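You operate a simulated robot arm through the tools that you are given. There is no shell and no other tool.

You are at the controls of a simulated two-armed robot. One attempt, no reset.

JOB
Turn the grey dial to 30 mm. Press the zero button three times. Put the square brown pad on the thin black slab. Put the green handled jug on the top of the wire rack. Take the blue handled jug and leave it on the thin grey slab. Fetch the white block and set it on the square black pad. Put the white cup on the shelf under the bin bench. Take the orange cup on the kneader end of the bin bench and put it away on the roller bench beside the white cabinet. The order is free. Set down upright: green handled jug, blue handled jug, white cup, orange cup.

The check looks at the end state, three seconds after you hand in, the way a careful person would. Anything else that was tipped, shoved, dropped, spilled or broken makes it a failure.

ROBOT AND FRAMES
Two 6-joint arms with two-finger grippers on one trunk, on a base that moves. Base frame: it is fixed to the floor where the robot stands at the start and does not move with it; the origin is under the middle of the robot, x ahead of it, y to its left, z up. Readings come in mm, degrees, newtons and seconds.
The left shoulder is at the start at [70, 148, 1367], the right one opposite. With the tool pointing down near the work surface each hand reaches from about 380 to 660 mm from the robot's upright axis, wherever it stands, measured 20 degrees to its own side. Places, roughly: blue handled jug [1500, -3000, 750]; green handled jug [1500, -3250, 750]; grey dial [800, 0, 1000]; orange cup (7x7x9 cm) [2500, -2300, 800]; roller bench beside the white cabinet [1500, -300, 800]; shelf under the bin bench [2100, -2900, 300]; square black pad (6x6x3 cm) [1300, -3400, 800]; square brown pad (6x6x3 cm) [-200, -2100, 800]; thin black slab (15x12x2 cm) [300, 1300, 800]; thin grey slab (15x12x2 cm) [400, 1100, 800]; top of the wire rack (23x38 cm) [-900, -1160, 840]; white block (5x5x3 cm) [1600, -3200, 800]; white cup (7x7x9 cm) [2000, -2700, 800]; zero button [-1000, -700, 800]. Payload 2.45 kg a hand.
Tool frame (each hand has its own): the origin (TCP) lies between the finger pads and is the grasp point; the fingertips stand 30 mm ahead of it; z points along the fingers, y is the line along which they close. The gripper opens to 106 mm; its body begins 79 mm behind the TCP.
Orientation is that of the tool frame in the base frame, as a unit quaternion [w, x, y, z]. With the fingers straight down and closing along the base's y, the tool's x points along the base's -x, its y along +y and its z along -z.

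CONTROLS
- The arms move only by the tool move_arm. It takes "left_steps", "right_steps" or both (then of equal length, played together; a hand with none holds still); each is one flat list of numbers, 7 for each row, row after row: the shift along the tool's x, y, z in mm, then the turn, a rotation vector about the tool's x, y, z in degrees, then the opening, from 0 (shut) to 1 (fully open). In form: [tx, ty, tz, ax, ay, az, hand, tx, ty, tz, ax, ay, az, hand, ...]. A call has 1 to 20 rows; each row shifts and turns the commanded pose from where the row before left it, along the tool's axes as they then stand. A row lasts 0.2 s, in which the tool goes at most 50 mm and 8.6 degrees; a call with a longer step from one row to the next is refused whole, and so is a gripper value outside its range. Where a pose cannot be reached the arm comes as near as it can. A force on the tool above 40 N (or 10 N above the force at the start of the call, whichever is more), or a blocked arm, ends the call early, and 0.2 s more pass. Each finger travels about 72 mm/s and halts on what it meets, pressing with about 27 N; the grip force reading is that of the motor and also rises with nothing between the fingers. The clock runs only during rows and for 0.2 s after the last one: add rows that do not move to give the fingers time. It gives the time, the measured TCP pose, the force on the tool (base axes), the opening and the grip force at its end, in the units of the frame above (readings bear some noise), with the torque about the TCP (base axes, N m) and any sound that the robot's microphone picked up, and new pictures: "views" is both (left out), scene, wrist or none (wrist: the cameras of the hands that moved).
- Cameras (640 x 400 px; columns grow to the right, rows downward): "scene" is now at [133.8, 8.2, 1586.7]; the picture's right is [0.10, -1.00, 0.00], its down [-0.66, -0.06, -0.75] and it looks along [0.74, 0.07, -0.66] (base axes); focal length 275 px, centre (320, 200). "left" rides on the left gripper at [76, 2, -106] in its tool frame; the picture's right is [-0.02, 1.00, 0.00], its down [-0.78, -0.02, -0.62] and it looks along [-0.62, -0.01, 0.78] (tool axes); focal length 247 px, centre (320, 200). "right" rides on the right gripper at [76, -2, -106] in its tool frame; the picture's right is [0.02, 1.00, 0.00], its down [-0.78, 0.02, -0.62] and it looks along [-0.62, 0.01, 0.78] (tool axes); focal length 247 px, centre (320, 200). There is no depth. A picture from a camera that has moved, and an enlarged one, comes with that camera's place and axes in the base frame and with its lens.
- raise_lower(by): slides the trunk up (or, below 0, down) by that many mm; the arms and the scene camera ride with it, the base frame stays. It gives what a move gives, with no picture.
- base_move(legs): drives the robot by 1 to 6 legs, each [ahead, left, turn to the left] in mm, mm and degrees, along the robot's own axes; the way and the turn of a leg run together, so that a leg with both is an arc; at most 1500 mm and 180 degrees a leg. The arms and the cameras ride along, it lands a little off, and it stops where it bumps. It gives what a move gives, and a new picture of the scene camera.
- pan_tilt(pan, tilt): turns the head with the scene camera to pan (to the left, within 86 degrees either way) and tilt (down, from -29 to 69), counted from straight ahead of the robot. It gives what a move gives, and a new picture of the scene camera.
- enlarge(camera, box): a new picture of the part [left, top, right, bottom] of that camera's present view, enlarged. No time passes.
- sign_off(): hands the job in; it is judged then, once.

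Places have to be worked out from the pictures, the camera data and where the tool is seen. Open the grippers and draw the arms clear of the work before you hand the job in, unless the task says otherwise.

The tools are called by a JSON object that holds its "op" and its "data". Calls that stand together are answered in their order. move_arm: Moves the arms, as the interface text tells. Its arguments: {"type":"object","properties":{"left_steps":{"type":"array"},"right_steps":{"type":"array"},"views":{"type":"string","enum":["both","scene","wrist","none"]}},"required":[]} The other tools are called the same way: raise_lower (by) moves the trunk up or down; base_move (legs) drives the base; pan_tilt (pan, tilt) turns the head that bears the scene camera; enlarge (camera, box) takes an enlarged picture of a part of a camera's view; sign_off () hands the job in.

At the start:

```text
time: 0.0
left_eef_pos: [531.9, 285.5, 1000.3]
left_ee_rot: [-0.001, 0.0, 1.0, 0.0]
left_wrist_force: [-0.7, 0.2, -0.1]
left_ft_torque: [0.01, 0.01, -0.01]
left_finger_gap: 106.0
left_finger_force: 0.0
right_eef_pos: [521.1, -252.6, 999.3]
right_ee_rot: [0.0, 0.0, 1.0, 0.0]
right_wrist_force: [-0.3, 0.2, 0.5]
right_ft_torque: [-0.03, 0.01, -0.01]
right_finger_gap: 106.0
right_finger_force: 0.1
trunk travel left (down, up): [-840.0, 100.0]
robot x, y, heading: [0.0, 2.6, -0.2]
head pan, tilt (commanded): [5.5, 41.6]
```

scene: 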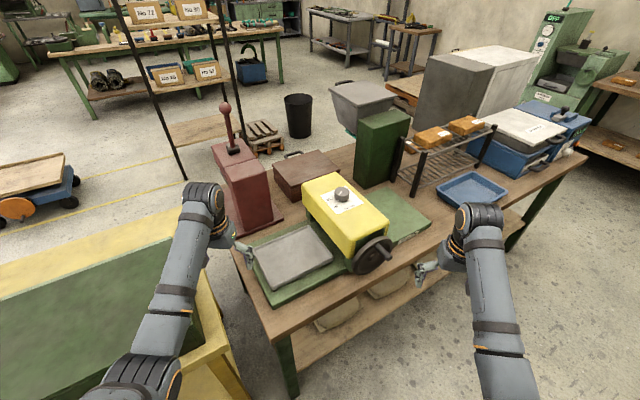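
right: 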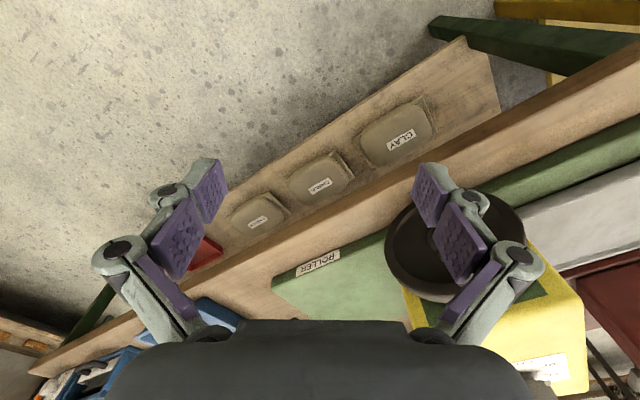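
left: 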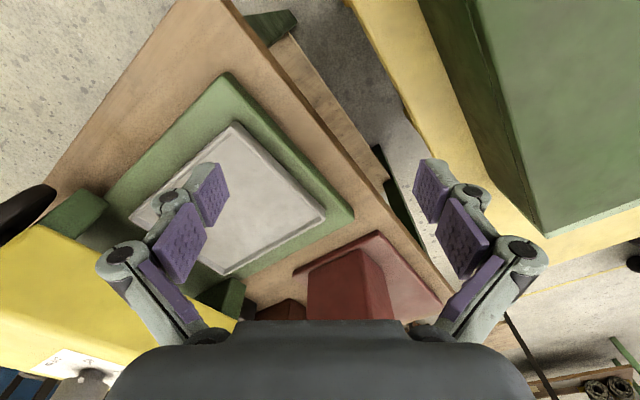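

The scene shows the yellow roller machine with the grey dial on top ahead of me. I will enlarge the dial to read its scale.

{"op": "enlarge", "data": {"camera": "scene", "box": [290, 160, 390, 222]}}

{"op": "enlarge", "data": {"camera": "scene", "box": [320, 80, 640, 280]}}

```text
6.40 times, centred on (340, 191) of scene
camera zoom: at [133.8, 8.2, 1586.7], right [0.1, -1.0, 0.0], down [-0.66, -0.06, -0.75], along [0.74, 0.07, -0.66], focal length 1762 px, centre (192, 258)
```

zoom: 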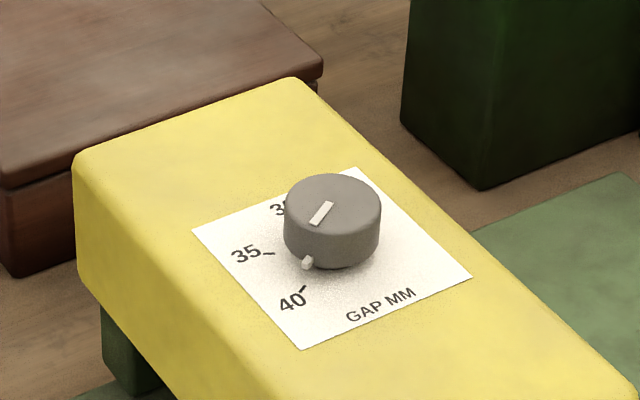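

```text
2.00 times, centred on (480, 180) of scene
camera zoom: at [133.8, 8.2, 1586.7], right [0.1, -1.0, 0.0], down [-0.66, -0.06, -0.75], along [0.74, 0.07, -0.66], focal length 551 px, centre (0, 240)
```

zoom: 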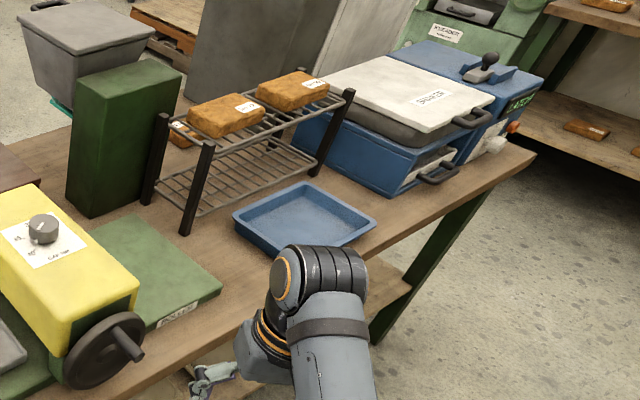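

The dial's pointer sits somewhere near 38 and the card is partly hidden. Before moving I'll survey the room by turning the head.

{"op": "pan_tilt", "data": {"pan": -50, "tilt": 20}}

{"op": "pan_tilt", "data": {"pan": -86, "tilt": 20}}

{"op": "pan_tilt", "data": {"pan": 50, "tilt": 20}}

{"op": "pan_tilt", "data": {"pan": 86, "tilt": 25}}

```text
time: 1.2
left_eef_pos: [531.5, 286.1, 999.7]
left_ee_rot: [0.0, 0.0, 1.0, 0.0]
left_wrist_force: [0.7, 0.1, 1.4]
left_ft_torque: [0.01, -0.03, 0.01]
left_finger_gap: 106.0
left_finger_force: 0.1
right_eef_pos: [521.5, -253.6, 999.8]
right_ee_rot: [-0.001, 0.0, 1.0, 0.0]
right_wrist_force: [0.4, 0.2, 0.8]
right_ft_torque: [0.02, 0.01, 0.01]
right_finger_gap: 106.1
right_finger_force: 0.0
trunk travel left (down, up): [-840.0, 100.0]
robot x, y, heading: [0.5, 1.5, -0.1]
head pan, tilt (commanded): [-50.0, 20.0]
camera scene: at [110.2, -71.2, 1620.4], right [-0.77, -0.64, 0.0], down [-0.22, 0.26, -0.94], along [0.6, -0.72, -0.34], focal length 275 px, centre (320, 200)
```

scene: 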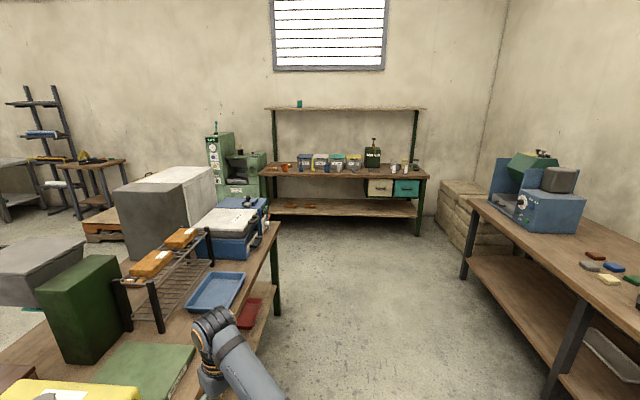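

```text
time: 2.3
left_eef_pos: [532.4, 286.3, 1000.8]
left_ee_rot: [0.0, 0.0, 1.0, 0.0]
left_wrist_force: [0.1, -0.2, 0.0]
left_ft_torque: [0.01, 0.0, 0.03]
left_finger_gap: 106.1
left_finger_force: 0.0
right_eef_pos: [520.8, -252.1, 1000.0]
right_ee_rot: [0.0, 0.0, 1.0, 0.0]
right_wrist_force: [1.0, 0.2, 0.0]
right_ft_torque: [0.01, -0.01, -0.01]
right_finger_gap: 106.2
right_finger_force: 0.0
trunk travel left (down, up): [-840.0, 100.0]
robot x, y, heading: [-1.1, -1.4, -0.2]
head pan, tilt (commanded): [-85.9, 20.0]
camera scene: at [56.9, -92.7, 1620.4], right [-1.0, -0.07, 0.0], down [-0.02, 0.34, -0.94], along [0.07, -0.94, -0.34], focal length 275 px, centre (320, 200)
```

scene: 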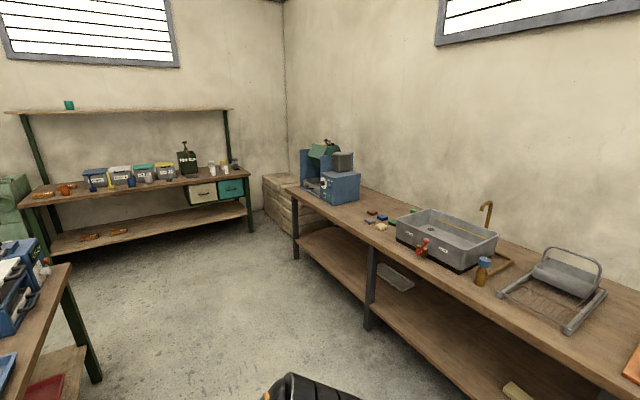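

```text
time: 4.5
left_eef_pos: [531.4, 284.6, 1000.4]
left_ee_rot: [0.0, 0.0, 1.0, 0.0]
left_wrist_force: [0.8, -0.5, -0.6]
left_ft_torque: [0.04, 0.04, 0.01]
left_finger_gap: 106.2
left_finger_force: 0.1
right_eef_pos: [521.3, -252.5, 1000.5]
right_ee_rot: [-0.001, 0.0, 1.0, 0.001]
right_wrist_force: [-0.1, 0.2, 0.5]
right_ft_torque: [0.01, -0.02, -0.01]
right_finger_gap: 106.0
right_finger_force: 0.1
trunk travel left (down, up): [-840.0, 100.0]
robot x, y, heading: [3.7, 4.3, 0.0]
head pan, tilt (commanded): [50.0, 20.0]
camera scene: at [110.1, 71.4, 1620.4], right [0.77, -0.64, 0.0], down [-0.22, -0.26, -0.94], along [0.6, 0.72, -0.34], focal length 275 px, centre (320, 200)
```

scene: 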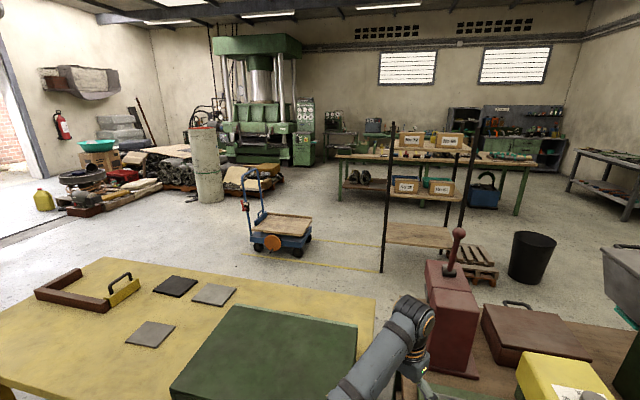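

```text
time: 5.5
left_eef_pos: [532.4, 284.8, 998.6]
left_ee_rot: [0.0, -0.001, 1.0, 0.0]
left_wrist_force: [0.0, 0.0, 0.8]
left_ft_torque: [-0.01, -0.02, 0.02]
left_finger_gap: 106.2
left_finger_force: 0.1
right_eef_pos: [521.1, -253.2, 999.3]
right_ee_rot: [0.0, 0.0, 1.0, 0.0]
right_wrist_force: [-0.2, 0.5, 0.1]
right_ft_torque: [0.02, 0.0, 0.02]
right_finger_gap: 106.1
right_finger_force: 0.1
trunk travel left (down, up): [-840.0, 100.0]
robot x, y, heading: [-1.9, 0.6, 0.1]
head pan, tilt (commanded): [85.9, 25.0]
camera scene: at [56.9, 92.0, 1612.3], right [1.0, -0.07, 0.0], down [-0.03, -0.42, -0.91], along [0.06, 0.9, -0.42], focal length 275 px, centre (320, 200)
```

scene: 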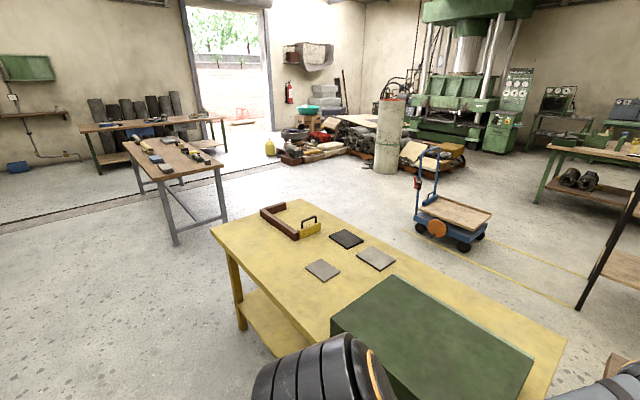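

The yellow table carries three slabs; I'll enlarge to tell their colours apart, and look at the objects.

{"op": "enlarge", "data": {"camera": "scene", "box": [240, 190, 440, 315]}}

{"op": "pan_tilt", "data": {"pan": -75, "tilt": 20}}

{"op": "enlarge", "data": {"camera": "scene", "box": [60, 130, 360, 317]}}

{"op": "enlarge", "data": {"camera": "scene", "box": [380, 180, 640, 342]}}

```text
3.20 times, centred on (340, 252) of scene
camera zoom: at [56.9, 92.0, 1612.3], right [1.0, -0.07, 0.0], down [-0.03, -0.42, -0.91], along [0.06, 0.9, -0.42], focal length 881 px, centre (256, 32)
```

zoom: 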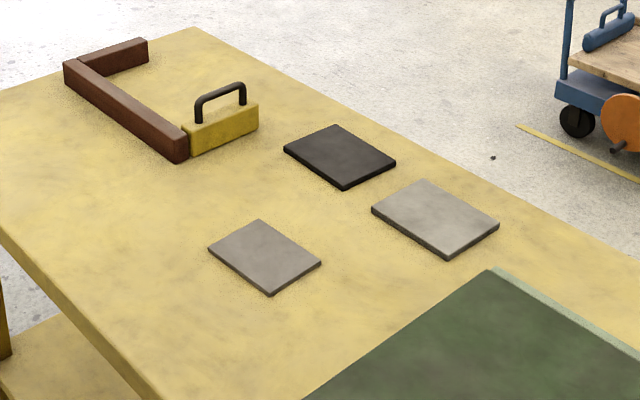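

```text
time: 7.9
left_eef_pos: [532.9, 286.1, 1000.4]
left_ee_rot: [0.0, 0.0, 1.0, 0.0]
left_wrist_force: [0.3, 1.2, 0.0]
left_ft_torque: [-0.03, -0.02, 0.0]
left_finger_gap: 106.2
left_finger_force: 0.1
right_eef_pos: [521.6, -252.7, 999.8]
right_ee_rot: [-0.001, -0.001, 1.0, 0.001]
right_wrist_force: [-0.1, 0.9, -0.6]
right_ft_torque: [0.0, 0.01, 0.05]
right_finger_gap: 105.8
right_finger_force: 0.0
trunk travel left (down, up): [-840.0, 100.0]
robot x, y, heading: [1.6, -2.3, 0.0]
head pan, tilt (commanded): [-75.0, 20.0]
camera scene: at [74.4, -89.8, 1620.4], right [-0.97, -0.26, 0.0], down [-0.09, 0.33, -0.94], along [0.24, -0.91, -0.34], focal length 275 px, centre (320, 200)
```

scene: 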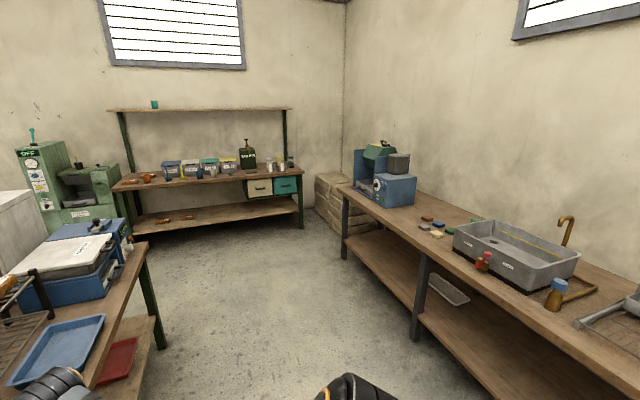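

```text
2.13 times, centred on (210, 224) of scene
camera zoom: at [74.4, -89.8, 1620.4], right [-0.97, -0.26, 0.0], down [-0.09, 0.33, -0.94], along [0.24, -0.91, -0.34], focal length 587 px, centre (555, 150)
```

zoom: 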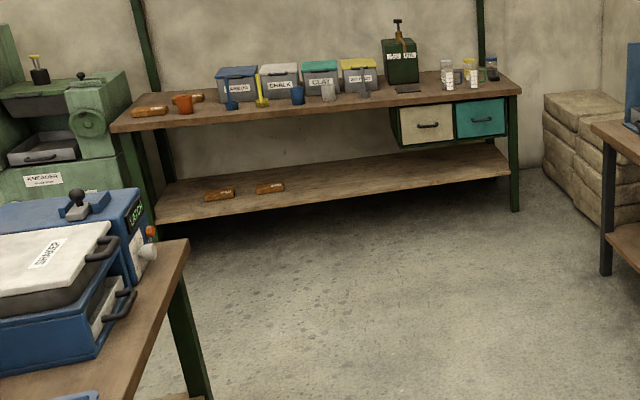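

```text
2.46 times, centred on (510, 261) of scene
camera zoom: at [74.4, -89.8, 1620.4], right [-0.97, -0.26, 0.0], down [-0.09, 0.33, -0.94], along [0.24, -0.91, -0.34], focal length 678 px, centre (-148, 50)
```

zoom: 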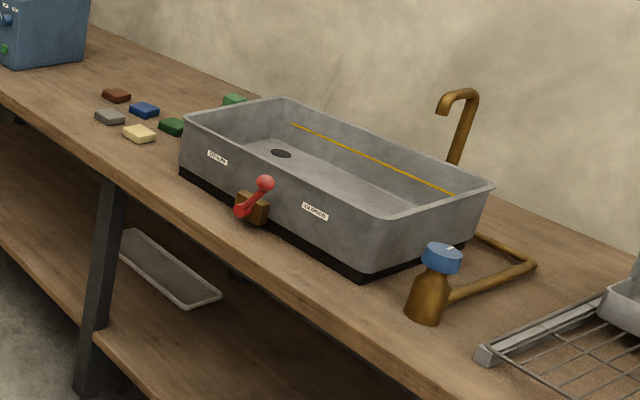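

The slabs are clear: black at about [280, 1325], lighter grey at about [398, 1150], and a third taupe one that isn't mentioned. I'll raise both hands 150 mm to clear everything before driving.

{"op": "move_arm", "data": {"left_steps": [0, 0, -40, 0, 0, 0, 1, 0, 0, -40, 0, 0, 0, 1, 0, 0, -40, 0, 0, 0, 1, 0, 0, -30, 0, 0, 0, 1, 0, 0, 0, 0, 0, 0, 1], "right_steps": [0, 0, -40, 0, 0, 0, 1, 0, 0, -40, 0, 0, 0, 1, 0, 0, -40, 0, 0, 0, 1, 0, 0, -30, 0, 0, 0, 1, 0, 0, 0, 0, 0, 0, 1], "views": "none"}}

{"op": "base_move", "data": {"legs": [[-150, -300, 0], [0, 0, 37]]}}

{"op": "pan_tilt", "data": {"pan": 0, "tilt": 35}}

```text
time: 9.1
left_eef_pos: [595.1, 308.3, 1071.1]
left_ee_rot: [0.0, -0.001, 1.0, 0.0]
left_wrist_force: [-0.1, -0.8, -0.2]
left_ft_torque: [0.02, 0.01, -0.01]
left_finger_gap: 105.9
left_finger_force: 0.1
left hand out of reach, approached as far as the arm can: row 1, 2, 3, 4
right_eef_pos: [588.9, -268.7, 1056.2]
right_ee_rot: [0.0, 0.0, 1.0, 0.001]
right_wrist_force: [0.4, -0.3, 1.2]
right_ft_torque: [-0.01, -0.02, -0.01]
right_finger_gap: 106.0
right_finger_force: 0.1
right hand out of reach, approached as far as the arm can: row 1, 2, 3, 4
trunk travel left (down, up): [-840.0, 100.0]
robot x, y, heading: [-2.5, -2.3, -0.3]
head pan, tilt (commanded): [-75.0, 20.0]
```

```text
time: 13.1
left_eef_pos: [139.8, 302.9, 1069.8]
left_ee_rot: [-0.001, -0.319, 0.948, 0.0]
left_wrist_force: [-0.5, 0.2, 0.1]
left_ft_torque: [-0.03, 0.02, -0.01]
left_finger_gap: 105.8
left_finger_force: 0.0
right_eef_pos: [484.0, -158.8, 1055.8]
right_ee_rot: [0.0, -0.319, 0.948, 0.0]
right_wrist_force: [-0.2, 0.0, 0.8]
right_ft_torque: [0.0, 0.01, 0.0]
right_finger_gap: 106.1
right_finger_force: 0.0
trunk travel left (down, up): [-840.0, 100.0]
robot x, y, heading: [-149.5, -299.4, 36.9]
head pan, tilt (commanded): [-75.0, 20.0]
camera scene: at [-34.4, -328.7, 1620.4], right [-0.61, -0.79, 0.0], down [-0.27, 0.21, -0.94], along [0.74, -0.58, -0.34], focal length 275 px, centre (320, 200)
```

scene: 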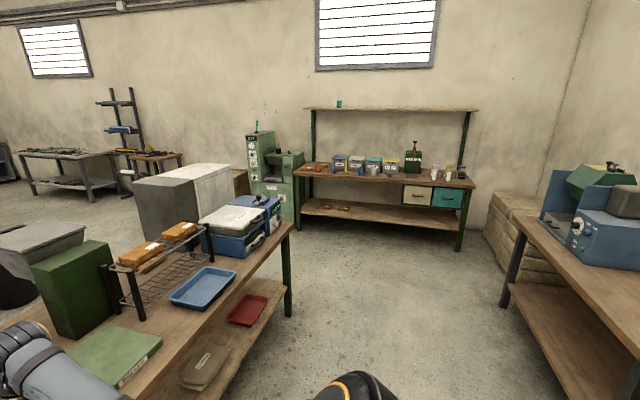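

```text
time: 14.6
left_eef_pos: [139.6, 302.3, 1071.0]
left_ee_rot: [0.0, -0.319, 0.948, -0.001]
left_wrist_force: [-0.3, -1.5, 0.3]
left_ft_torque: [0.02, 0.0, -0.02]
left_finger_gap: 106.2
left_finger_force: 0.1
right_eef_pos: [483.0, -158.1, 1056.0]
right_ee_rot: [0.0, -0.32, 0.948, 0.0]
right_wrist_force: [0.7, 0.3, 0.3]
right_ft_torque: [-0.01, -0.01, 0.02]
right_finger_gap: 106.0
right_finger_force: 0.1
trunk travel left (down, up): [-840.0, 100.0]
robot x, y, heading: [-145.9, -302.7, 37.3]
head pan, tilt (commanded): [0.0, 35.0]
camera scene: at [-38.3, -218.2, 1596.5], right [0.6, -0.8, 0.0], down [-0.46, -0.35, -0.82], along [0.65, 0.5, -0.57], focal length 275 px, centre (320, 200)
```

scene: 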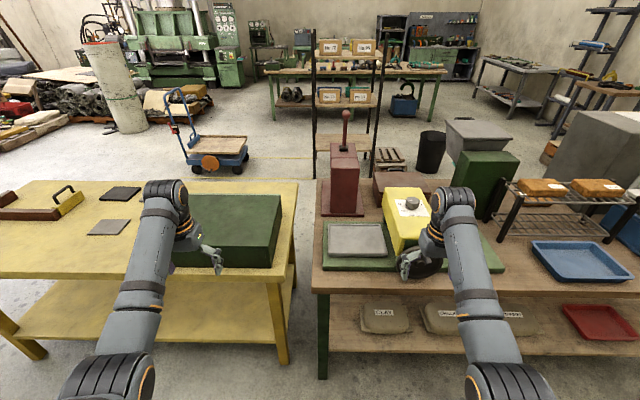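

I'm now squarely facing the row; the dial sits at roughly [816, 16, 1005]. I'll raise the trunk fully and drive up so that the right hand comes over the dial.

{"op": "raise_lower", "data": {"by": 100}}

{"op": "base_move", "data": {"legs": [[0, -142, 0], [330, 0, 0]]}}

{"op": "move_arm", "data": {"right_steps": [0, 0, 0, 0, 0, 0, 1], "views": "wrist"}}

```text
time: 15.9
left_eef_pos: [138.0, 303.0, 1171.1]
left_ee_rot: [-0.001, -0.319, 0.948, 0.0]
left_wrist_force: [-0.3, 0.4, -1.2]
left_ft_torque: [0.0, -0.01, 0.0]
left_finger_gap: 106.0
left_finger_force: 0.0
right_eef_pos: [483.0, -158.1, 1156.4]
right_ee_rot: [0.001, -0.319, 0.948, 0.0]
right_wrist_force: [-1.3, -0.9, 1.1]
right_ft_torque: [-0.01, -0.03, 0.01]
right_finger_gap: 106.2
right_finger_force: 0.1
trunk travel left (down, up): [-940.0, 0.0]
robot x, y, heading: [-148.6, -303.3, 37.5]
head pan, tilt (commanded): [0.0, 35.0]
```

```text
time: 19.0
left_eef_pos: [484.9, 386.6, 1171.0]
left_ee_rot: [0.002, -0.319, 0.948, 0.0]
left_wrist_force: [-0.9, -0.2, 0.6]
left_ft_torque: [0.01, -0.02, 0.0]
left_finger_gap: 106.0
left_finger_force: 0.1
right_eef_pos: [828.0, -75.4, 1158.5]
right_ee_rot: [0.001, -0.318, 0.948, 0.0]
right_wrist_force: [-0.8, 0.0, 0.7]
right_ft_torque: [0.0, -0.04, 0.02]
right_finger_gap: 106.2
right_finger_force: 0.1
trunk travel left (down, up): [-940.0, 0.0]
robot x, y, heading: [200.4, -215.2, 37.1]
head pan, tilt (commanded): [0.0, 35.0]
camera scene: at [305.9, -135.0, 1696.7], right [0.6, -0.8, 0.0], down [-0.46, -0.35, -0.82], along [0.65, 0.5, -0.57], focal length 275 px, centre (320, 200)
```

scene: 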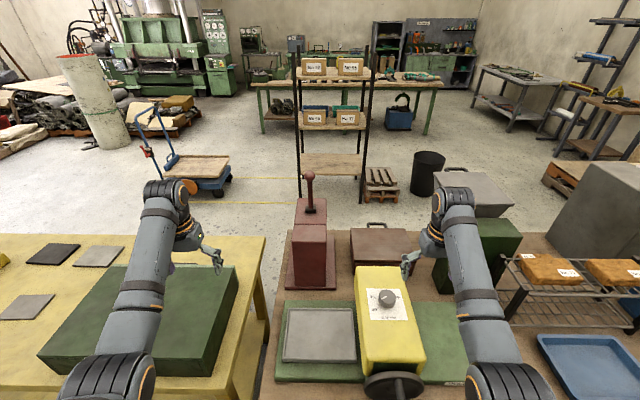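

```text
time: 19.4
left_eef_pos: [487.1, 386.7, 1169.4]
left_ee_rot: [0.0, -0.318, 0.948, 0.0]
left_wrist_force: [0.5, -1.1, -0.3]
left_ft_torque: [0.0, -0.02, -0.04]
left_finger_gap: 106.2
left_finger_force: 0.0
right_eef_pos: [830.1, -74.2, 1156.0]
right_ee_rot: [0.0, -0.319, 0.948, 0.0]
right_wrist_force: [0.7, 0.3, -0.1]
right_ft_torque: [-0.01, -0.01, -0.05]
right_finger_gap: 105.7
right_finger_force: 0.1
trunk travel left (down, up): [-940.0, 0.0]
robot x, y, heading: [200.9, -215.3, 37.1]
head pan, tilt (commanded): [0.0, 35.0]
camera right: at [769.2, -123.5, 1260.9], right [-0.62, 0.78, 0.0], down [0.61, 0.49, 0.62], along [0.49, 0.39, -0.78], focal length 247 px, centre (320, 200)
```

right: 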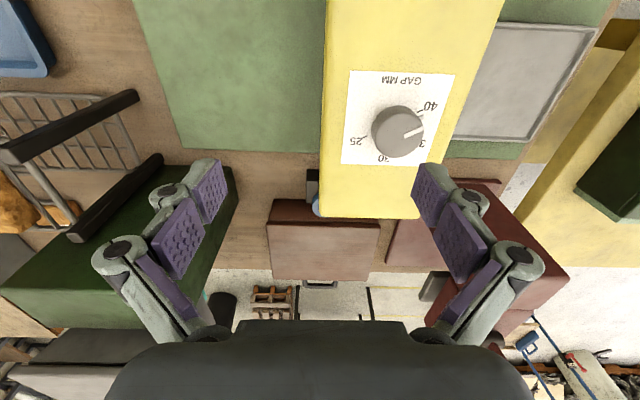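

Good view of the dial from the wrist: scale runs 25, 30, 35, 40. I'll enlarge to read tick angles and the pointer.

{"op": "enlarge", "data": {"camera": "right", "box": [325, 75, 485, 175]}}

{"op": "enlarge", "data": {"camera": "scene", "box": [346, 270, 426, 320]}}

```text
4.00 times, centred on (405, 125) of right
camera zoom: at [769.2, -123.5, 1260.9], right [-0.62, 0.78, 0.0], down [0.61, 0.49, 0.62], along [0.49, 0.39, -0.78], focal length 988 px, centre (-20, 500)
```

zoom: 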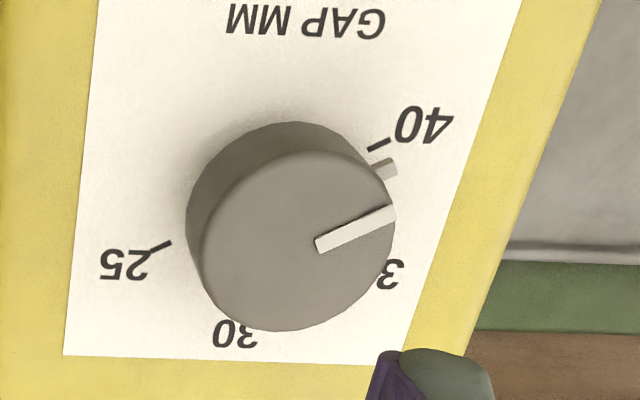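

```text
8.00 times, centred on (386, 295) of scene
camera zoom: at [309.3, -133.0, 1696.3], right [0.6, -0.8, 0.0], down [-0.46, -0.35, -0.82], along [0.65, 0.49, -0.57], focal length 2203 px, centre (-208, -560)
```

zoom: 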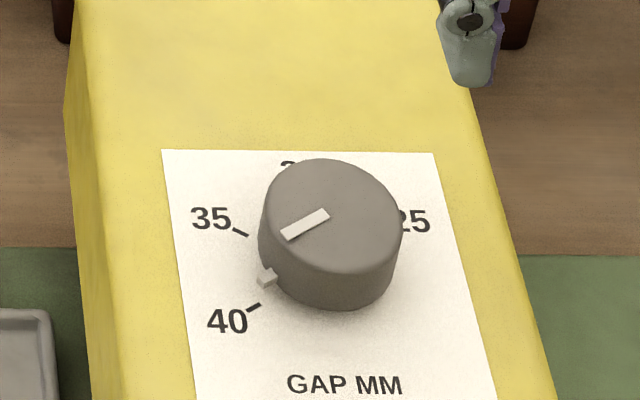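

Triangulating the wrist and scene views gives the dial top at about [801, 0, 1032], diameter about 52 mm, pointer near 38, with 60° per 5 mm (30 pointing away from me). I'll bring the right hand over it and pre-turn the wrist −60° so one clockwise sweep can do it.

{"op": "move_arm", "data": {"right_steps": [-11, 38, 0, 0, 0, 0, 1, -10.5, 38.5, 0, 0, 0, 0, 1, 0, 0, 0, 0, 0, -8.57, 1, 0, 0, 0, 0, 0, -8.57, 1, 0, 0, 0, 0, 0, -8.57, 1, 0, 0, 0, 0, 0, -8.57, 1, 0, 0, 0, 0, 0, -8.57, 1, 0, 0, 0, 0, 0, -8.57, 1, 0, 0, 0, 0, 0, -8.57, 1, 0, 0, 0, 0, 0, 0, 1], "views": "both"}}

```text
time: 21.6
left_eef_pos: [486.5, 387.7, 1170.6]
left_ee_rot: [0.0, -0.319, 0.948, 0.0]
left_wrist_force: [0.6, 0.4, 0.1]
left_ft_torque: [-0.02, 0.0, 0.02]
left_finger_gap: 106.0
left_finger_force: 0.0
right_eef_pos: [801.5, -0.8, 1155.8]
right_ee_rot: [0.0, 0.751, -0.661, 0.001]
right_wrist_force: [-0.5, 0.6, -0.1]
right_ft_torque: [0.01, -0.01, -0.03]
right_finger_gap: 106.0
right_finger_force: 0.0
trunk travel left (down, up): [-940.0, 0.0]
robot x, y, heading: [201.3, -216.8, 37.1]
head pan, tilt (commanded): [0.0, 35.0]
camera scene: at [308.8, -133.5, 1696.4], right [0.6, -0.8, 0.0], down [-0.46, -0.35, -0.82], along [0.65, 0.49, -0.57], focal length 275 px, centre (320, 200)
camera right: at [811.0, -77.6, 1261.5], right [-0.99, -0.15, 0.0], down [-0.12, 0.77, 0.62], along [-0.09, 0.62, -0.78], focal length 247 px, centre (320, 200)
```

scene: 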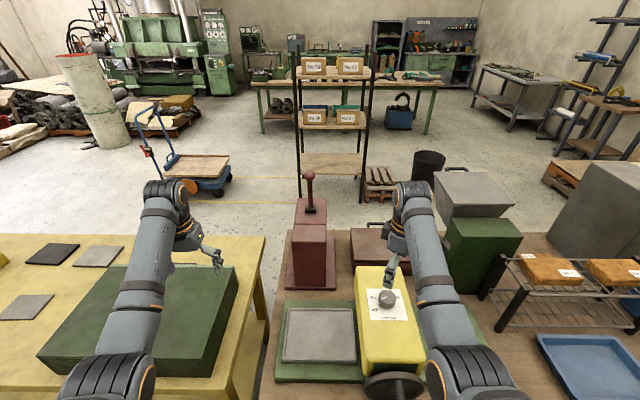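
right: 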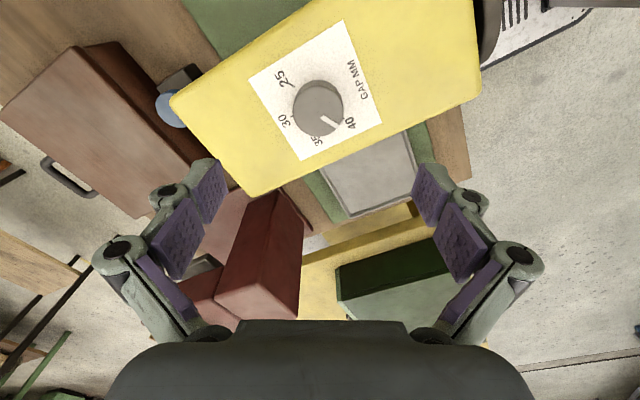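

The dial is centred between the fingers. I'll enlarge this new angle to verify tick geometry and the pointer.

{"op": "enlarge", "data": {"camera": "right", "box": [240, 60, 400, 160]}}

```text
4.00 times, centred on (320, 110) of right
camera zoom: at [811.0, -77.6, 1261.5], right [-0.99, -0.15, 0.0], down [-0.12, 0.77, 0.62], along [-0.09, 0.62, -0.78], focal length 988 px, centre (320, 560)
```

zoom: 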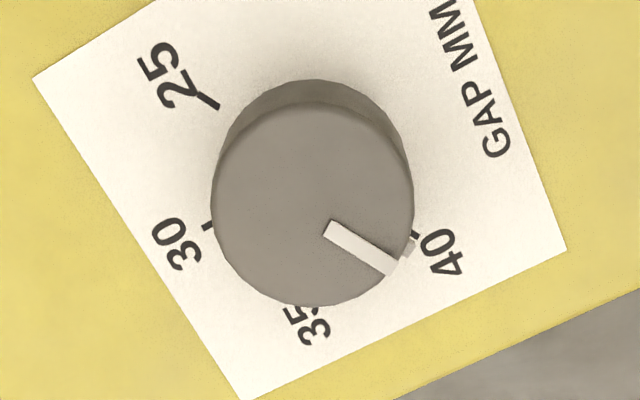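

The pointer is about 8° short of the 40 tick, so about 112° clockwise is needed. I'll turn another −17° so the pointer tab stays clear of the fingers, then descend to TCP z≈1046.

{"op": "move_arm", "data": {"right_steps": [0, 0, 0, 0, 0, -8.5, 1, 0, 0, 0, 0, 0, -8.5, 1, 0, 0, 30, 0, 0, 0, 0.8, 0, 0, 30, 0, 0, 0, 0.8, 0, 0, 30, 0, 0, 0, 0.8, 0, 0, 20, 0, 0, 0, 0.8, 0, 0, 0, 0, 0, 0, 0.8], "views": "both"}}

```text
time: 23.2
left_eef_pos: [487.3, 387.0, 1169.8]
left_ee_rot: [0.0, -0.319, 0.948, 0.0]
left_wrist_force: [0.7, 0.0, 0.4]
left_ft_torque: [-0.06, 0.0, -0.01]
left_finger_gap: 106.0
left_finger_force: 0.0
right_eef_pos: [801.2, 1.1, 1047.9]
right_ee_rot: [0.0, 0.839, -0.544, 0.0]
right_wrist_force: [-1.2, 0.9, -0.6]
right_ft_torque: [-0.01, -0.02, -0.01]
right_finger_gap: 84.9
right_finger_force: 0.1
trunk travel left (down, up): [-940.0, 0.0]
robot x, y, heading: [198.2, -215.3, 37.1]
head pan, tilt (commanded): [0.0, 35.0]
camera scene: at [308.7, -133.1, 1696.4], right [0.6, -0.8, 0.0], down [-0.46, -0.35, -0.82], along [0.65, 0.49, -0.57], focal length 275 px, centre (320, 200)
camera right: at [832.6, -71.3, 1152.0], right [-0.9, -0.43, 0.0], down [-0.34, 0.71, 0.62], along [-0.27, 0.56, -0.78], focal length 247 px, centre (320, 200)
```

scene: 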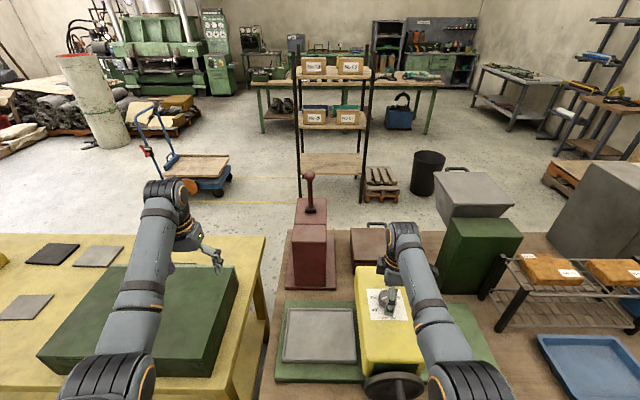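
right: 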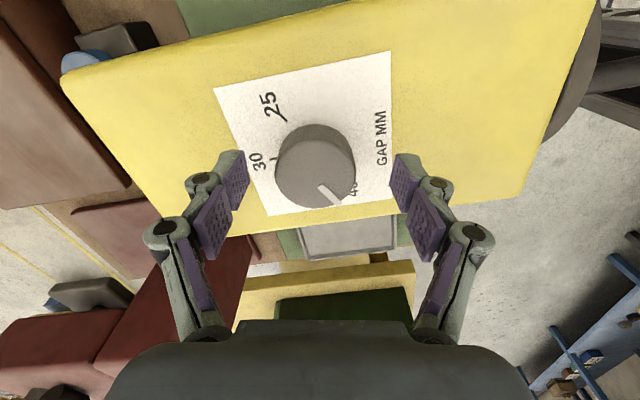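

The knob is about 4 mm toward image-left of centre; I'll shift −4 mm in tool y, lower 3 mm, and close on it.

{"op": "move_arm", "data": {"right_steps": [0, -4, 3, 0, 0, 0, 0.8, 0, 0, 0, 0, 0, 0, 0, 0, 0, 0, 0, 0, 0, 0, 0, 0, 0, 0, 0, 0, 0, 0, 0, 0, 0, 0, 0, 0], "views": "wrist"}}

```text
time: 24.4
left_eef_pos: [486.1, 387.2, 1170.5]
left_ee_rot: [0.001, -0.319, 0.948, 0.0]
left_wrist_force: [-0.4, 0.2, -0.6]
left_ft_torque: [-0.01, 0.01, 0.0]
left_finger_gap: 105.9
left_finger_force: 0.2
right_eef_pos: [803.3, 1.2, 1045.4]
right_ee_rot: [0.0, 0.84, -0.543, 0.0]
right_wrist_force: [-6.4, -1.9, -2.6]
right_ft_torque: [0.03, 0.31, 0.04]
right_finger_gap: 46.6
right_finger_force: 45.4
trunk travel left (down, up): [-940.0, 0.0]
robot x, y, heading: [200.0, -219.8, 37.0]
head pan, tilt (commanded): [0.0, 35.0]
camera right: at [835.1, -70.1, 1148.8], right [-0.9, -0.43, 0.0], down [-0.34, 0.71, 0.62], along [-0.27, 0.56, -0.78], focal length 247 px, centre (320, 200)
```

right: 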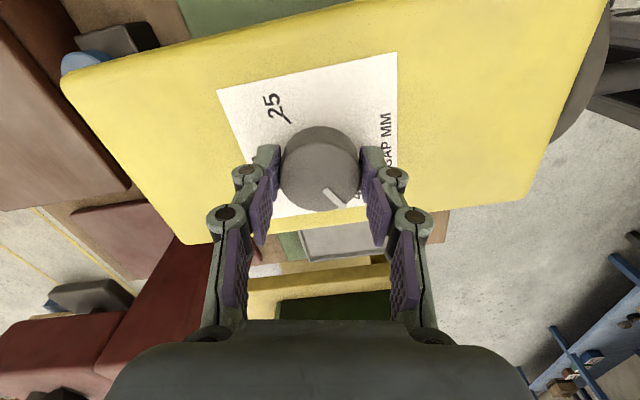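

Gripped at 46.6 mm with little side force. Now I turn clockwise (+z of the tool), first 48°, watching forces.

{"op": "move_arm", "data": {"right_steps": [0, 0, 0, 0, 0, 8, 0, 0, 0, 0, 0, 0, 8, 0, 0, 0, 0, 0, 0, 8, 0, 0, 0, 0, 0, 0, 8, 0, 0, 0, 0, 0, 0, 8, 0, 0, 0, 0, 0, 0, 8, 0], "views": "wrist"}}

```text
time: 25.8
left_eef_pos: [485.1, 385.8, 1171.1]
left_ee_rot: [0.002, -0.319, 0.948, 0.0]
left_wrist_force: [0.7, -0.4, 0.8]
left_ft_torque: [0.01, -0.02, -0.04]
left_finger_gap: 105.8
left_finger_force: 0.0
right_eef_pos: [802.5, -0.4, 1043.8]
right_ee_rot: [0.0, -0.545, 0.838, 0.0]
right_wrist_force: [-16.4, -6.5, -7.6]
right_ft_torque: [0.03, 0.73, 0.04]
right_finger_gap: 46.3
right_finger_force: 44.3
trunk travel left (down, up): [-940.0, 0.0]
robot x, y, heading: [197.1, -216.2, 37.5]
head pan, tilt (commanded): [0.0, 35.0]
camera right: at [770.6, -71.6, 1148.9], right [-0.92, 0.39, 0.0], down [0.3, 0.72, 0.62], along [0.24, 0.57, -0.78], focal length 247 px, centre (320, 200)
```

right: 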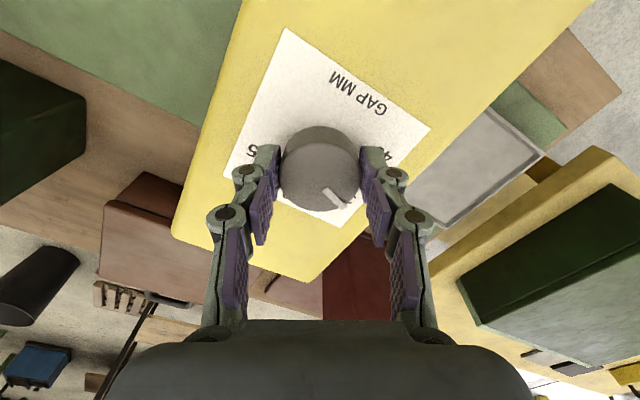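

The knob followed the turn by 48°; side force is 16 N, so I add a small relieving shift and turn another 56°, then check.

{"op": "move_arm", "data": {"right_steps": [1.2, 1.2, 0.5, 0, 0, 8, 0, 0, 0, 0, 0, 0, 8, 0, 0, 0, 0, 0, 0, 8, 0, 0, 0, 0, 0, 0, 8, 0, 0, 0, 0, 0, 0, 8, 0, 0, 0, 0, 0, 0, 8, 0, 0, 0, 0, 0, 0, 8, 0, 0, 0, 0, 0, 0, 0, 0], "views": "wrist"}}

{"op": "enlarge", "data": {"camera": "scene", "box": [346, 270, 426, 320]}}

```text
time: 27.6
left_eef_pos: [484.2, 389.5, 1171.3]
left_ee_rot: [0.001, -0.319, 0.948, -0.002]
left_wrist_force: [-0.4, 0.4, -0.1]
left_ft_torque: [-0.02, 0.01, -0.02]
left_finger_gap: 106.0
left_finger_force: 0.1
right_eef_pos: [798.7, 3.4, 1042.8]
right_ee_rot: [0.001, -0.088, 0.996, 0.0]
right_wrist_force: [-20.5, 4.1, -12.0]
right_ft_torque: [0.38, -0.06, 0.04]
right_finger_gap: 46.7
right_finger_force: 45.1
trunk travel left (down, up): [-940.0, 0.0]
robot x, y, heading: [198.5, -217.1, 37.1]
head pan, tilt (commanded): [0.0, 35.0]
camera right: at [723.4, -14.2, 1148.8], right [-0.2, 0.98, 0.0], down [0.77, 0.15, 0.62], along [0.61, 0.12, -0.78], focal length 247 px, centre (320, 200)
```

right: 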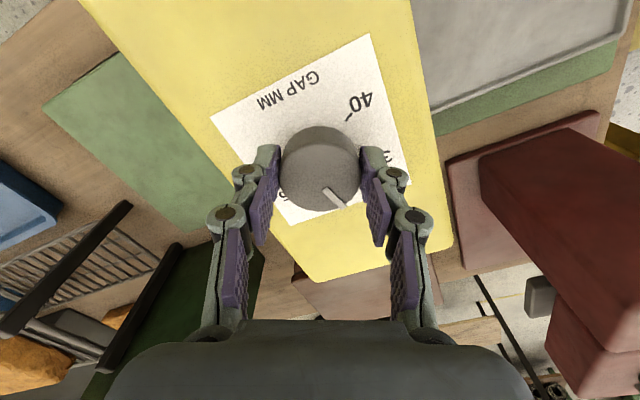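

```text
8.00 times, centred on (386, 295) of scene
camera zoom: at [305.0, -130.9, 1696.5], right [0.6, -0.8, 0.0], down [-0.46, -0.35, -0.82], along [0.65, 0.49, -0.57], focal length 2203 px, centre (-208, -560)
```

zoom: 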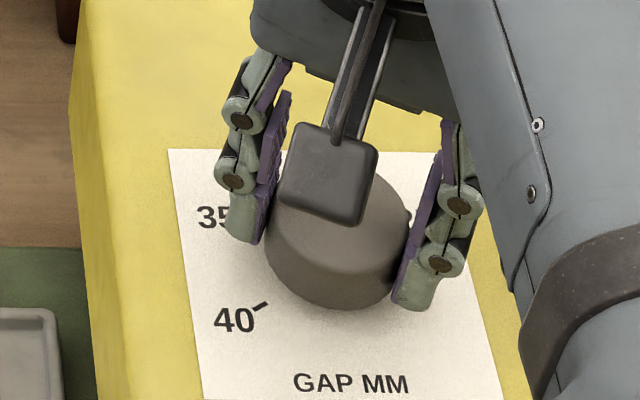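

Turned 104° in all. I'll open the fingers and rise to read the dial.

{"op": "move_arm", "data": {"right_steps": [0, 0, 0, 0, 0, 0, 0.7, 0, 0, 0, 0, 0, 0, 0.7, 0, 0, -30, 0, 0, 0, 0.8, 0, 0, -40, 0, 0, 0, 0.8, 0, 0, -30, 0, 0, 0, 0.8, 0, 0, 0, 0, 0, 0, 0.8], "views": "wrist"}}

{"op": "enlarge", "data": {"camera": "right", "box": [240, 60, 400, 160]}}

{"op": "enlarge", "data": {"camera": "scene", "box": [346, 270, 426, 320]}}

```text
time: 29.0
left_eef_pos: [484.7, 388.0, 1171.2]
left_ee_rot: [0.0, -0.319, 0.948, -0.001]
left_wrist_force: [-1.0, 0.1, -0.9]
left_ft_torque: [0.02, 0.03, 0.02]
left_finger_gap: 106.0
left_finger_force: 0.0
right_eef_pos: [802.0, -0.1, 1143.1]
right_ee_rot: [0.0, -0.089, 0.996, 0.0]
right_wrist_force: [-0.5, -0.8, -0.2]
right_ft_torque: [-0.02, 0.01, 0.02]
right_finger_gap: 84.8
right_finger_force: 0.0
trunk travel left (down, up): [-940.0, 0.0]
robot x, y, heading: [201.3, -214.5, 37.3]
head pan, tilt (commanded): [0.0, 35.0]
camera right: at [725.5, -18.4, 1247.9], right [-0.2, 0.98, 0.0], down [0.77, 0.15, 0.62], along [0.61, 0.12, -0.78], focal length 247 px, centre (320, 200)
```

right: 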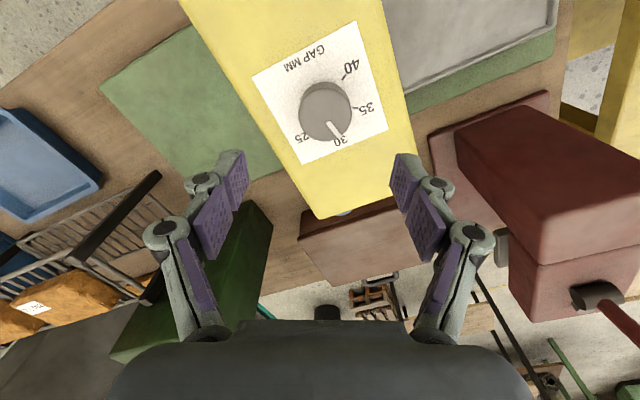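

```text
4.00 times, centred on (320, 110) of right
camera zoom: at [725.5, -18.4, 1247.9], right [-0.2, 0.98, 0.0], down [0.77, 0.15, 0.62], along [0.61, 0.12, -0.78], focal length 988 px, centre (320, 560)
```

zoom: 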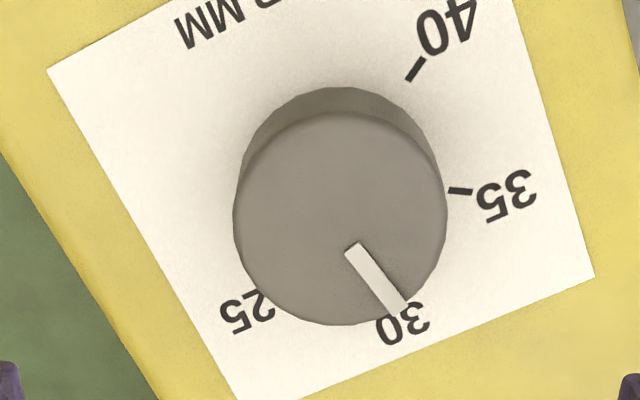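

```text
8.00 times, centred on (386, 295) of scene
camera zoom: at [308.7, -132.9, 1696.4], right [0.6, -0.8, 0.0], down [-0.46, -0.35, -0.82], along [0.65, 0.49, -0.57], focal length 2203 px, centre (-208, -560)
```

zoom: 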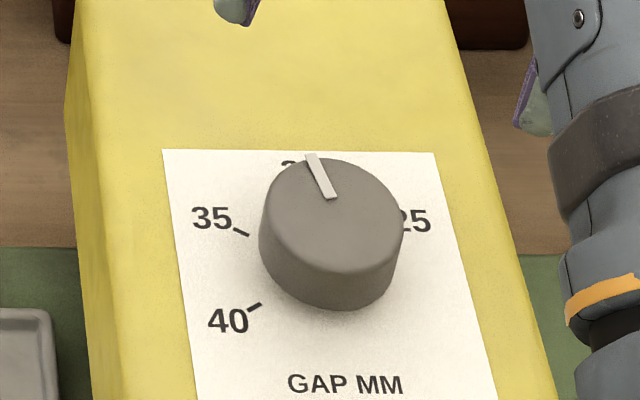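

Reconstructing both views, the pointer is about 12° short of the 30 mark (reads ≈31). I'll regrip and turn a further 12° clockwise.

{"op": "move_arm", "data": {"right_steps": [0, 3, 30, 0, 0, 0, 0.8, 0, 0, 35, 0, 0, 0, 0.8, 0, 0, 33, 0, 0, 0, 0.8, 0, 0, 0, 0, 0, 0, 0, 0, 0, 0, 0, 0, 0, 0, 0, 0, 0, 0, 0, 0, 0, 0, 0, 0, 0, 0, 6, 0, 0, 0, 0, 0, 0, 6, 0, 0, 0, 0, 0, 0, 0, 0, 0, 0, 0, 0, 0, 0, 0.7, 0, 0, 0, 0, 0, 0, 0.7, 0, 0, -30, 0, 0, 0, 0.8, 0, 0, -40, 0, 0, 0, 0.8, 0, 0, -30, 0, 0, 0, 0.8, 0, 0, 0, 0, 0, 0, 0.8], "views": "wrist"}}

{"op": "enlarge", "data": {"camera": "right", "box": [240, 60, 400, 160]}}

{"op": "enlarge", "data": {"camera": "scene", "box": [346, 270, 426, 320]}}

```text
time: 32.2
left_eef_pos: [486.2, 386.6, 1170.3]
left_ee_rot: [0.0, -0.318, 0.948, 0.001]
left_wrist_force: [-0.4, -0.5, -0.2]
left_ft_torque: [0.01, -0.01, 0.01]
left_finger_gap: 106.0
left_finger_force: 0.0
right_eef_pos: [800.1, 3.0, 1146.3]
right_ee_rot: [0.0, 0.016, 1.0, -0.001]
right_wrist_force: [0.2, 0.6, -0.2]
right_ft_torque: [0.0, -0.02, -0.02]
right_finger_gap: 84.8
right_finger_force: 0.1
trunk travel left (down, up): [-940.0, 0.0]
robot x, y, heading: [202.2, -216.1, 37.0]
head pan, tilt (commanded): [0.0, 35.0]
camera right: at [722.4, 2.4, 1251.3], right [0.01, 1.0, 0.0], down [0.78, -0.01, 0.62], along [0.62, -0.01, -0.78], focal length 247 px, centre (320, 200)
```

right: 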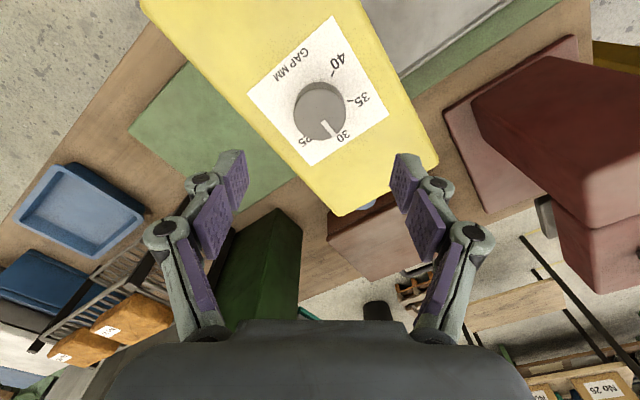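

```text
4.00 times, centred on (320, 110) of right
camera zoom: at [722.4, 2.4, 1251.3], right [0.01, 1.0, 0.0], down [0.78, -0.01, 0.62], along [0.62, -0.01, -0.78], focal length 988 px, centre (320, 560)
```

zoom: 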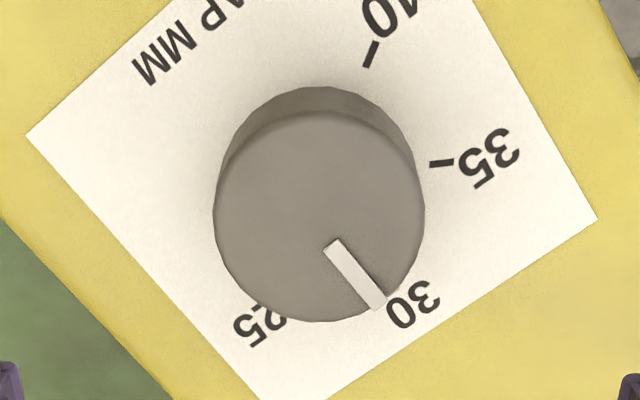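

```text
8.00 times, centred on (386, 295) of scene
camera zoom: at [309.1, -132.9, 1696.4], right [0.6, -0.8, 0.0], down [-0.46, -0.35, -0.82], along [0.65, 0.49, -0.57], focal length 2203 px, centre (-208, -560)
```

zoom: 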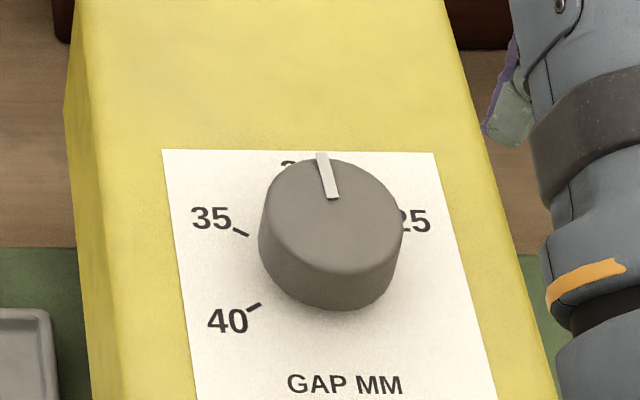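

Scene and wrist estimates now bracket 30 (±0.25 mm). To confirm directly, I'll turn the wrist back so the camera sees the 30 tick and the pointer tab from the side.

{"op": "move_arm", "data": {"right_steps": [0, 0, 0, 0, 0, -8.5, 0.8, 0, 0, 0, 0, 0, -8.5, 0.8, 0, 0, 0, 0, 0, -8.5, 0.8, 0, 0, 0, 0, 0, -8.5, 0.8, 0, 0, 0, 0, 0, -8.5, 0.8, 0, 0, 0, 0, 0, -8.5, 0.8, 0, 0, 0, 0, 0, -8.5, 0.8, 0, 0, 0, 0, 0, -8.5, 0.8, 0, 0, 0, 0, 0, -8.5, 0.8, 0, 0, 0, 0, 0, -8.5, 0.8, 0, 0, 0, 0, 0, -8.5, 0.8, 0, 0, 0, 0, 0, -8.5, 0.8, 0, 0, 0, 0, 0, -8.5, 0.8, 0, 0, 0, 0, 0, 0, 0.8], "views": "none"}}

{"op": "enlarge", "data": {"camera": "right", "box": [240, 60, 400, 160]}}

```text
time: 35.2
left_eef_pos: [485.7, 387.1, 1169.9]
left_ee_rot: [0.0, -0.319, 0.948, -0.001]
left_wrist_force: [0.9, 0.7, -0.3]
left_ft_torque: [0.01, 0.01, -0.01]
left_finger_gap: 105.9
left_finger_force: 0.0
right_eef_pos: [802.1, 5.1, 1145.9]
right_ee_rot: [0.0, 0.813, -0.582, 0.0]
right_wrist_force: [0.5, 0.4, -0.5]
right_ft_torque: [0.03, -0.01, -0.01]
right_finger_gap: 84.7
right_finger_force: 0.0
trunk travel left (down, up): [-940.0, 0.0]
robot x, y, heading: [197.9, -218.0, 37.2]
head pan, tilt (commanded): [0.0, 35.0]
```

```text
4.00 times, centred on (320, 110) of right
camera zoom: at [827.5, -69.5, 1250.1], right [-0.94, -0.34, 0.0], down [-0.27, 0.74, 0.62], along [-0.21, 0.58, -0.78], focal length 988 px, centre (320, 560)
```

zoom: 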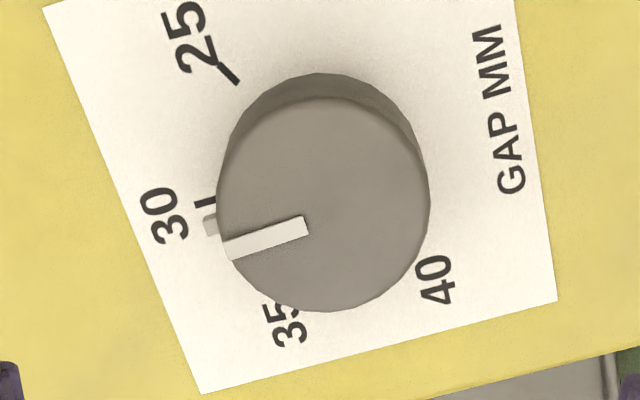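

The tab and the 30 tick are both visible here; I'll zoom in more to compare them.

{"op": "enlarge", "data": {"camera": "right", "box": [276, 92, 324, 122]}}

```text
13.33 times, centred on (300, 107) of right
camera zoom: at [827.5, -69.5, 1250.1], right [-0.94, -0.34, 0.0], down [-0.27, 0.74, 0.62], along [-0.21, 0.58, -0.78], focal length 3293 px, centre (587, 1440)
```

zoom: 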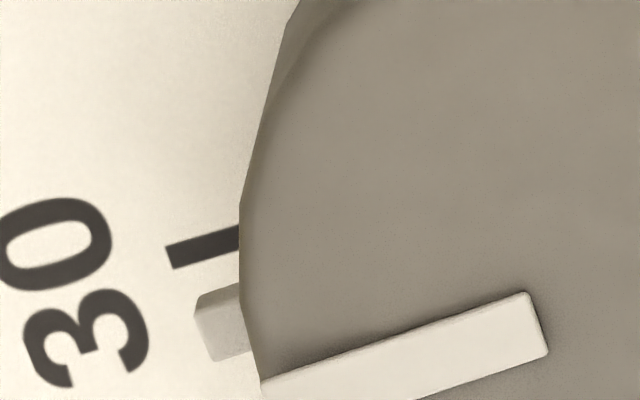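

The 30 tick, the tab (allowing for height parallax) and the cap line are all parallel at about 37°, so the dial reads 30 mm; it's done. Next I look at the roller bench's far side near the white cabinet before leaving.

{"op": "pan_tilt", "data": {"pan": -40, "tilt": 35}}

{"op": "base_move", "data": {"legs": [[-350, 0, 0], [0, -800, 0]]}}

```text
time: 36.3
left_eef_pos: [485.7, 387.6, 1170.2]
left_ee_rot: [0.0, -0.318, 0.948, 0.0]
left_wrist_force: [-0.5, 0.5, 0.6]
left_ft_torque: [0.04, -0.01, 0.03]
left_finger_gap: 106.1
left_finger_force: 0.1
right_eef_pos: [803.0, 3.0, 1145.7]
right_ee_rot: [0.0, 0.812, -0.583, 0.0]
right_wrist_force: [-0.2, 0.3, 0.0]
right_ft_torque: [-0.03, 0.02, 0.0]
right_finger_gap: 85.1
right_finger_force: 0.1
trunk travel left (down, up): [-940.0, 0.0]
robot x, y, heading: [198.4, -219.2, 36.9]
head pan, tilt (commanded): [-40.0, 35.0]
camera scene: at [326.5, -190.5, 1696.4], right [-0.05, -1.0, 0.0], down [-0.57, 0.03, -0.82], along [0.82, -0.04, -0.57], focal length 275 px, centre (320, 200)
```

scene: 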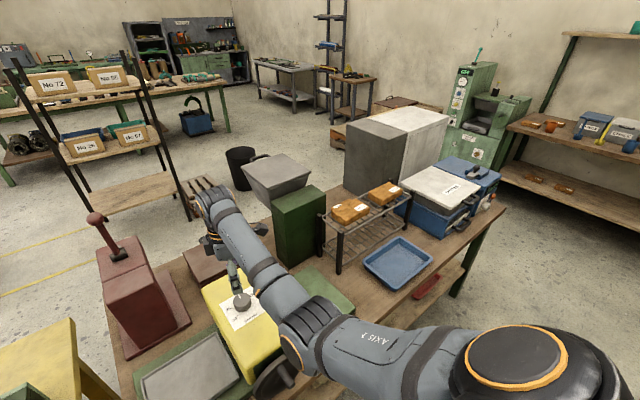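

```text
time: 42.5
left_eef_pos: [687.9, -460.6, 1170.1]
left_ee_rot: [0.0, -0.318, 0.948, -0.001]
left_wrist_force: [0.5, -0.2, -1.0]
left_ft_torque: [0.01, 0.02, 0.01]
left_finger_gap: 105.8
left_finger_force: 0.0
right_eef_pos: [1003.5, -845.4, 1145.7]
right_ee_rot: [0.0, 0.813, -0.583, 0.0]
right_wrist_force: [-0.1, -0.4, 0.6]
right_ft_torque: [-0.03, 0.0, 0.0]
right_finger_gap: 84.9
right_finger_force: 0.0
trunk travel left (down, up): [-940.0, 0.0]
robot x, y, heading: [398.8, -1066.8, 37.2]
head pan, tilt (commanded): [-40.0, 35.0]
camera scene: at [527.7, -1038.8, 1696.4], right [-0.05, -1.0, 0.0], down [-0.57, 0.03, -0.82], along [0.82, -0.04, -0.57], focal length 275 px, centre (320, 200)
```

scene: 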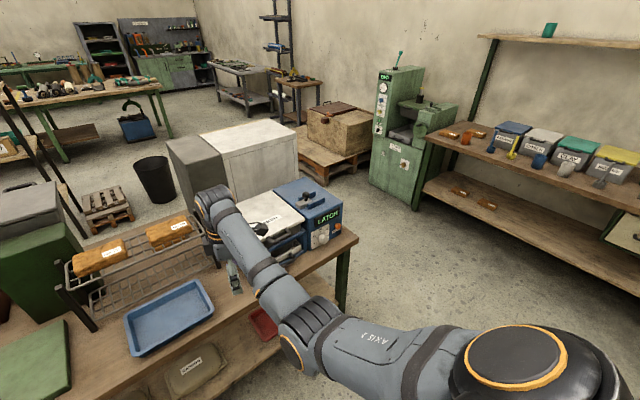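

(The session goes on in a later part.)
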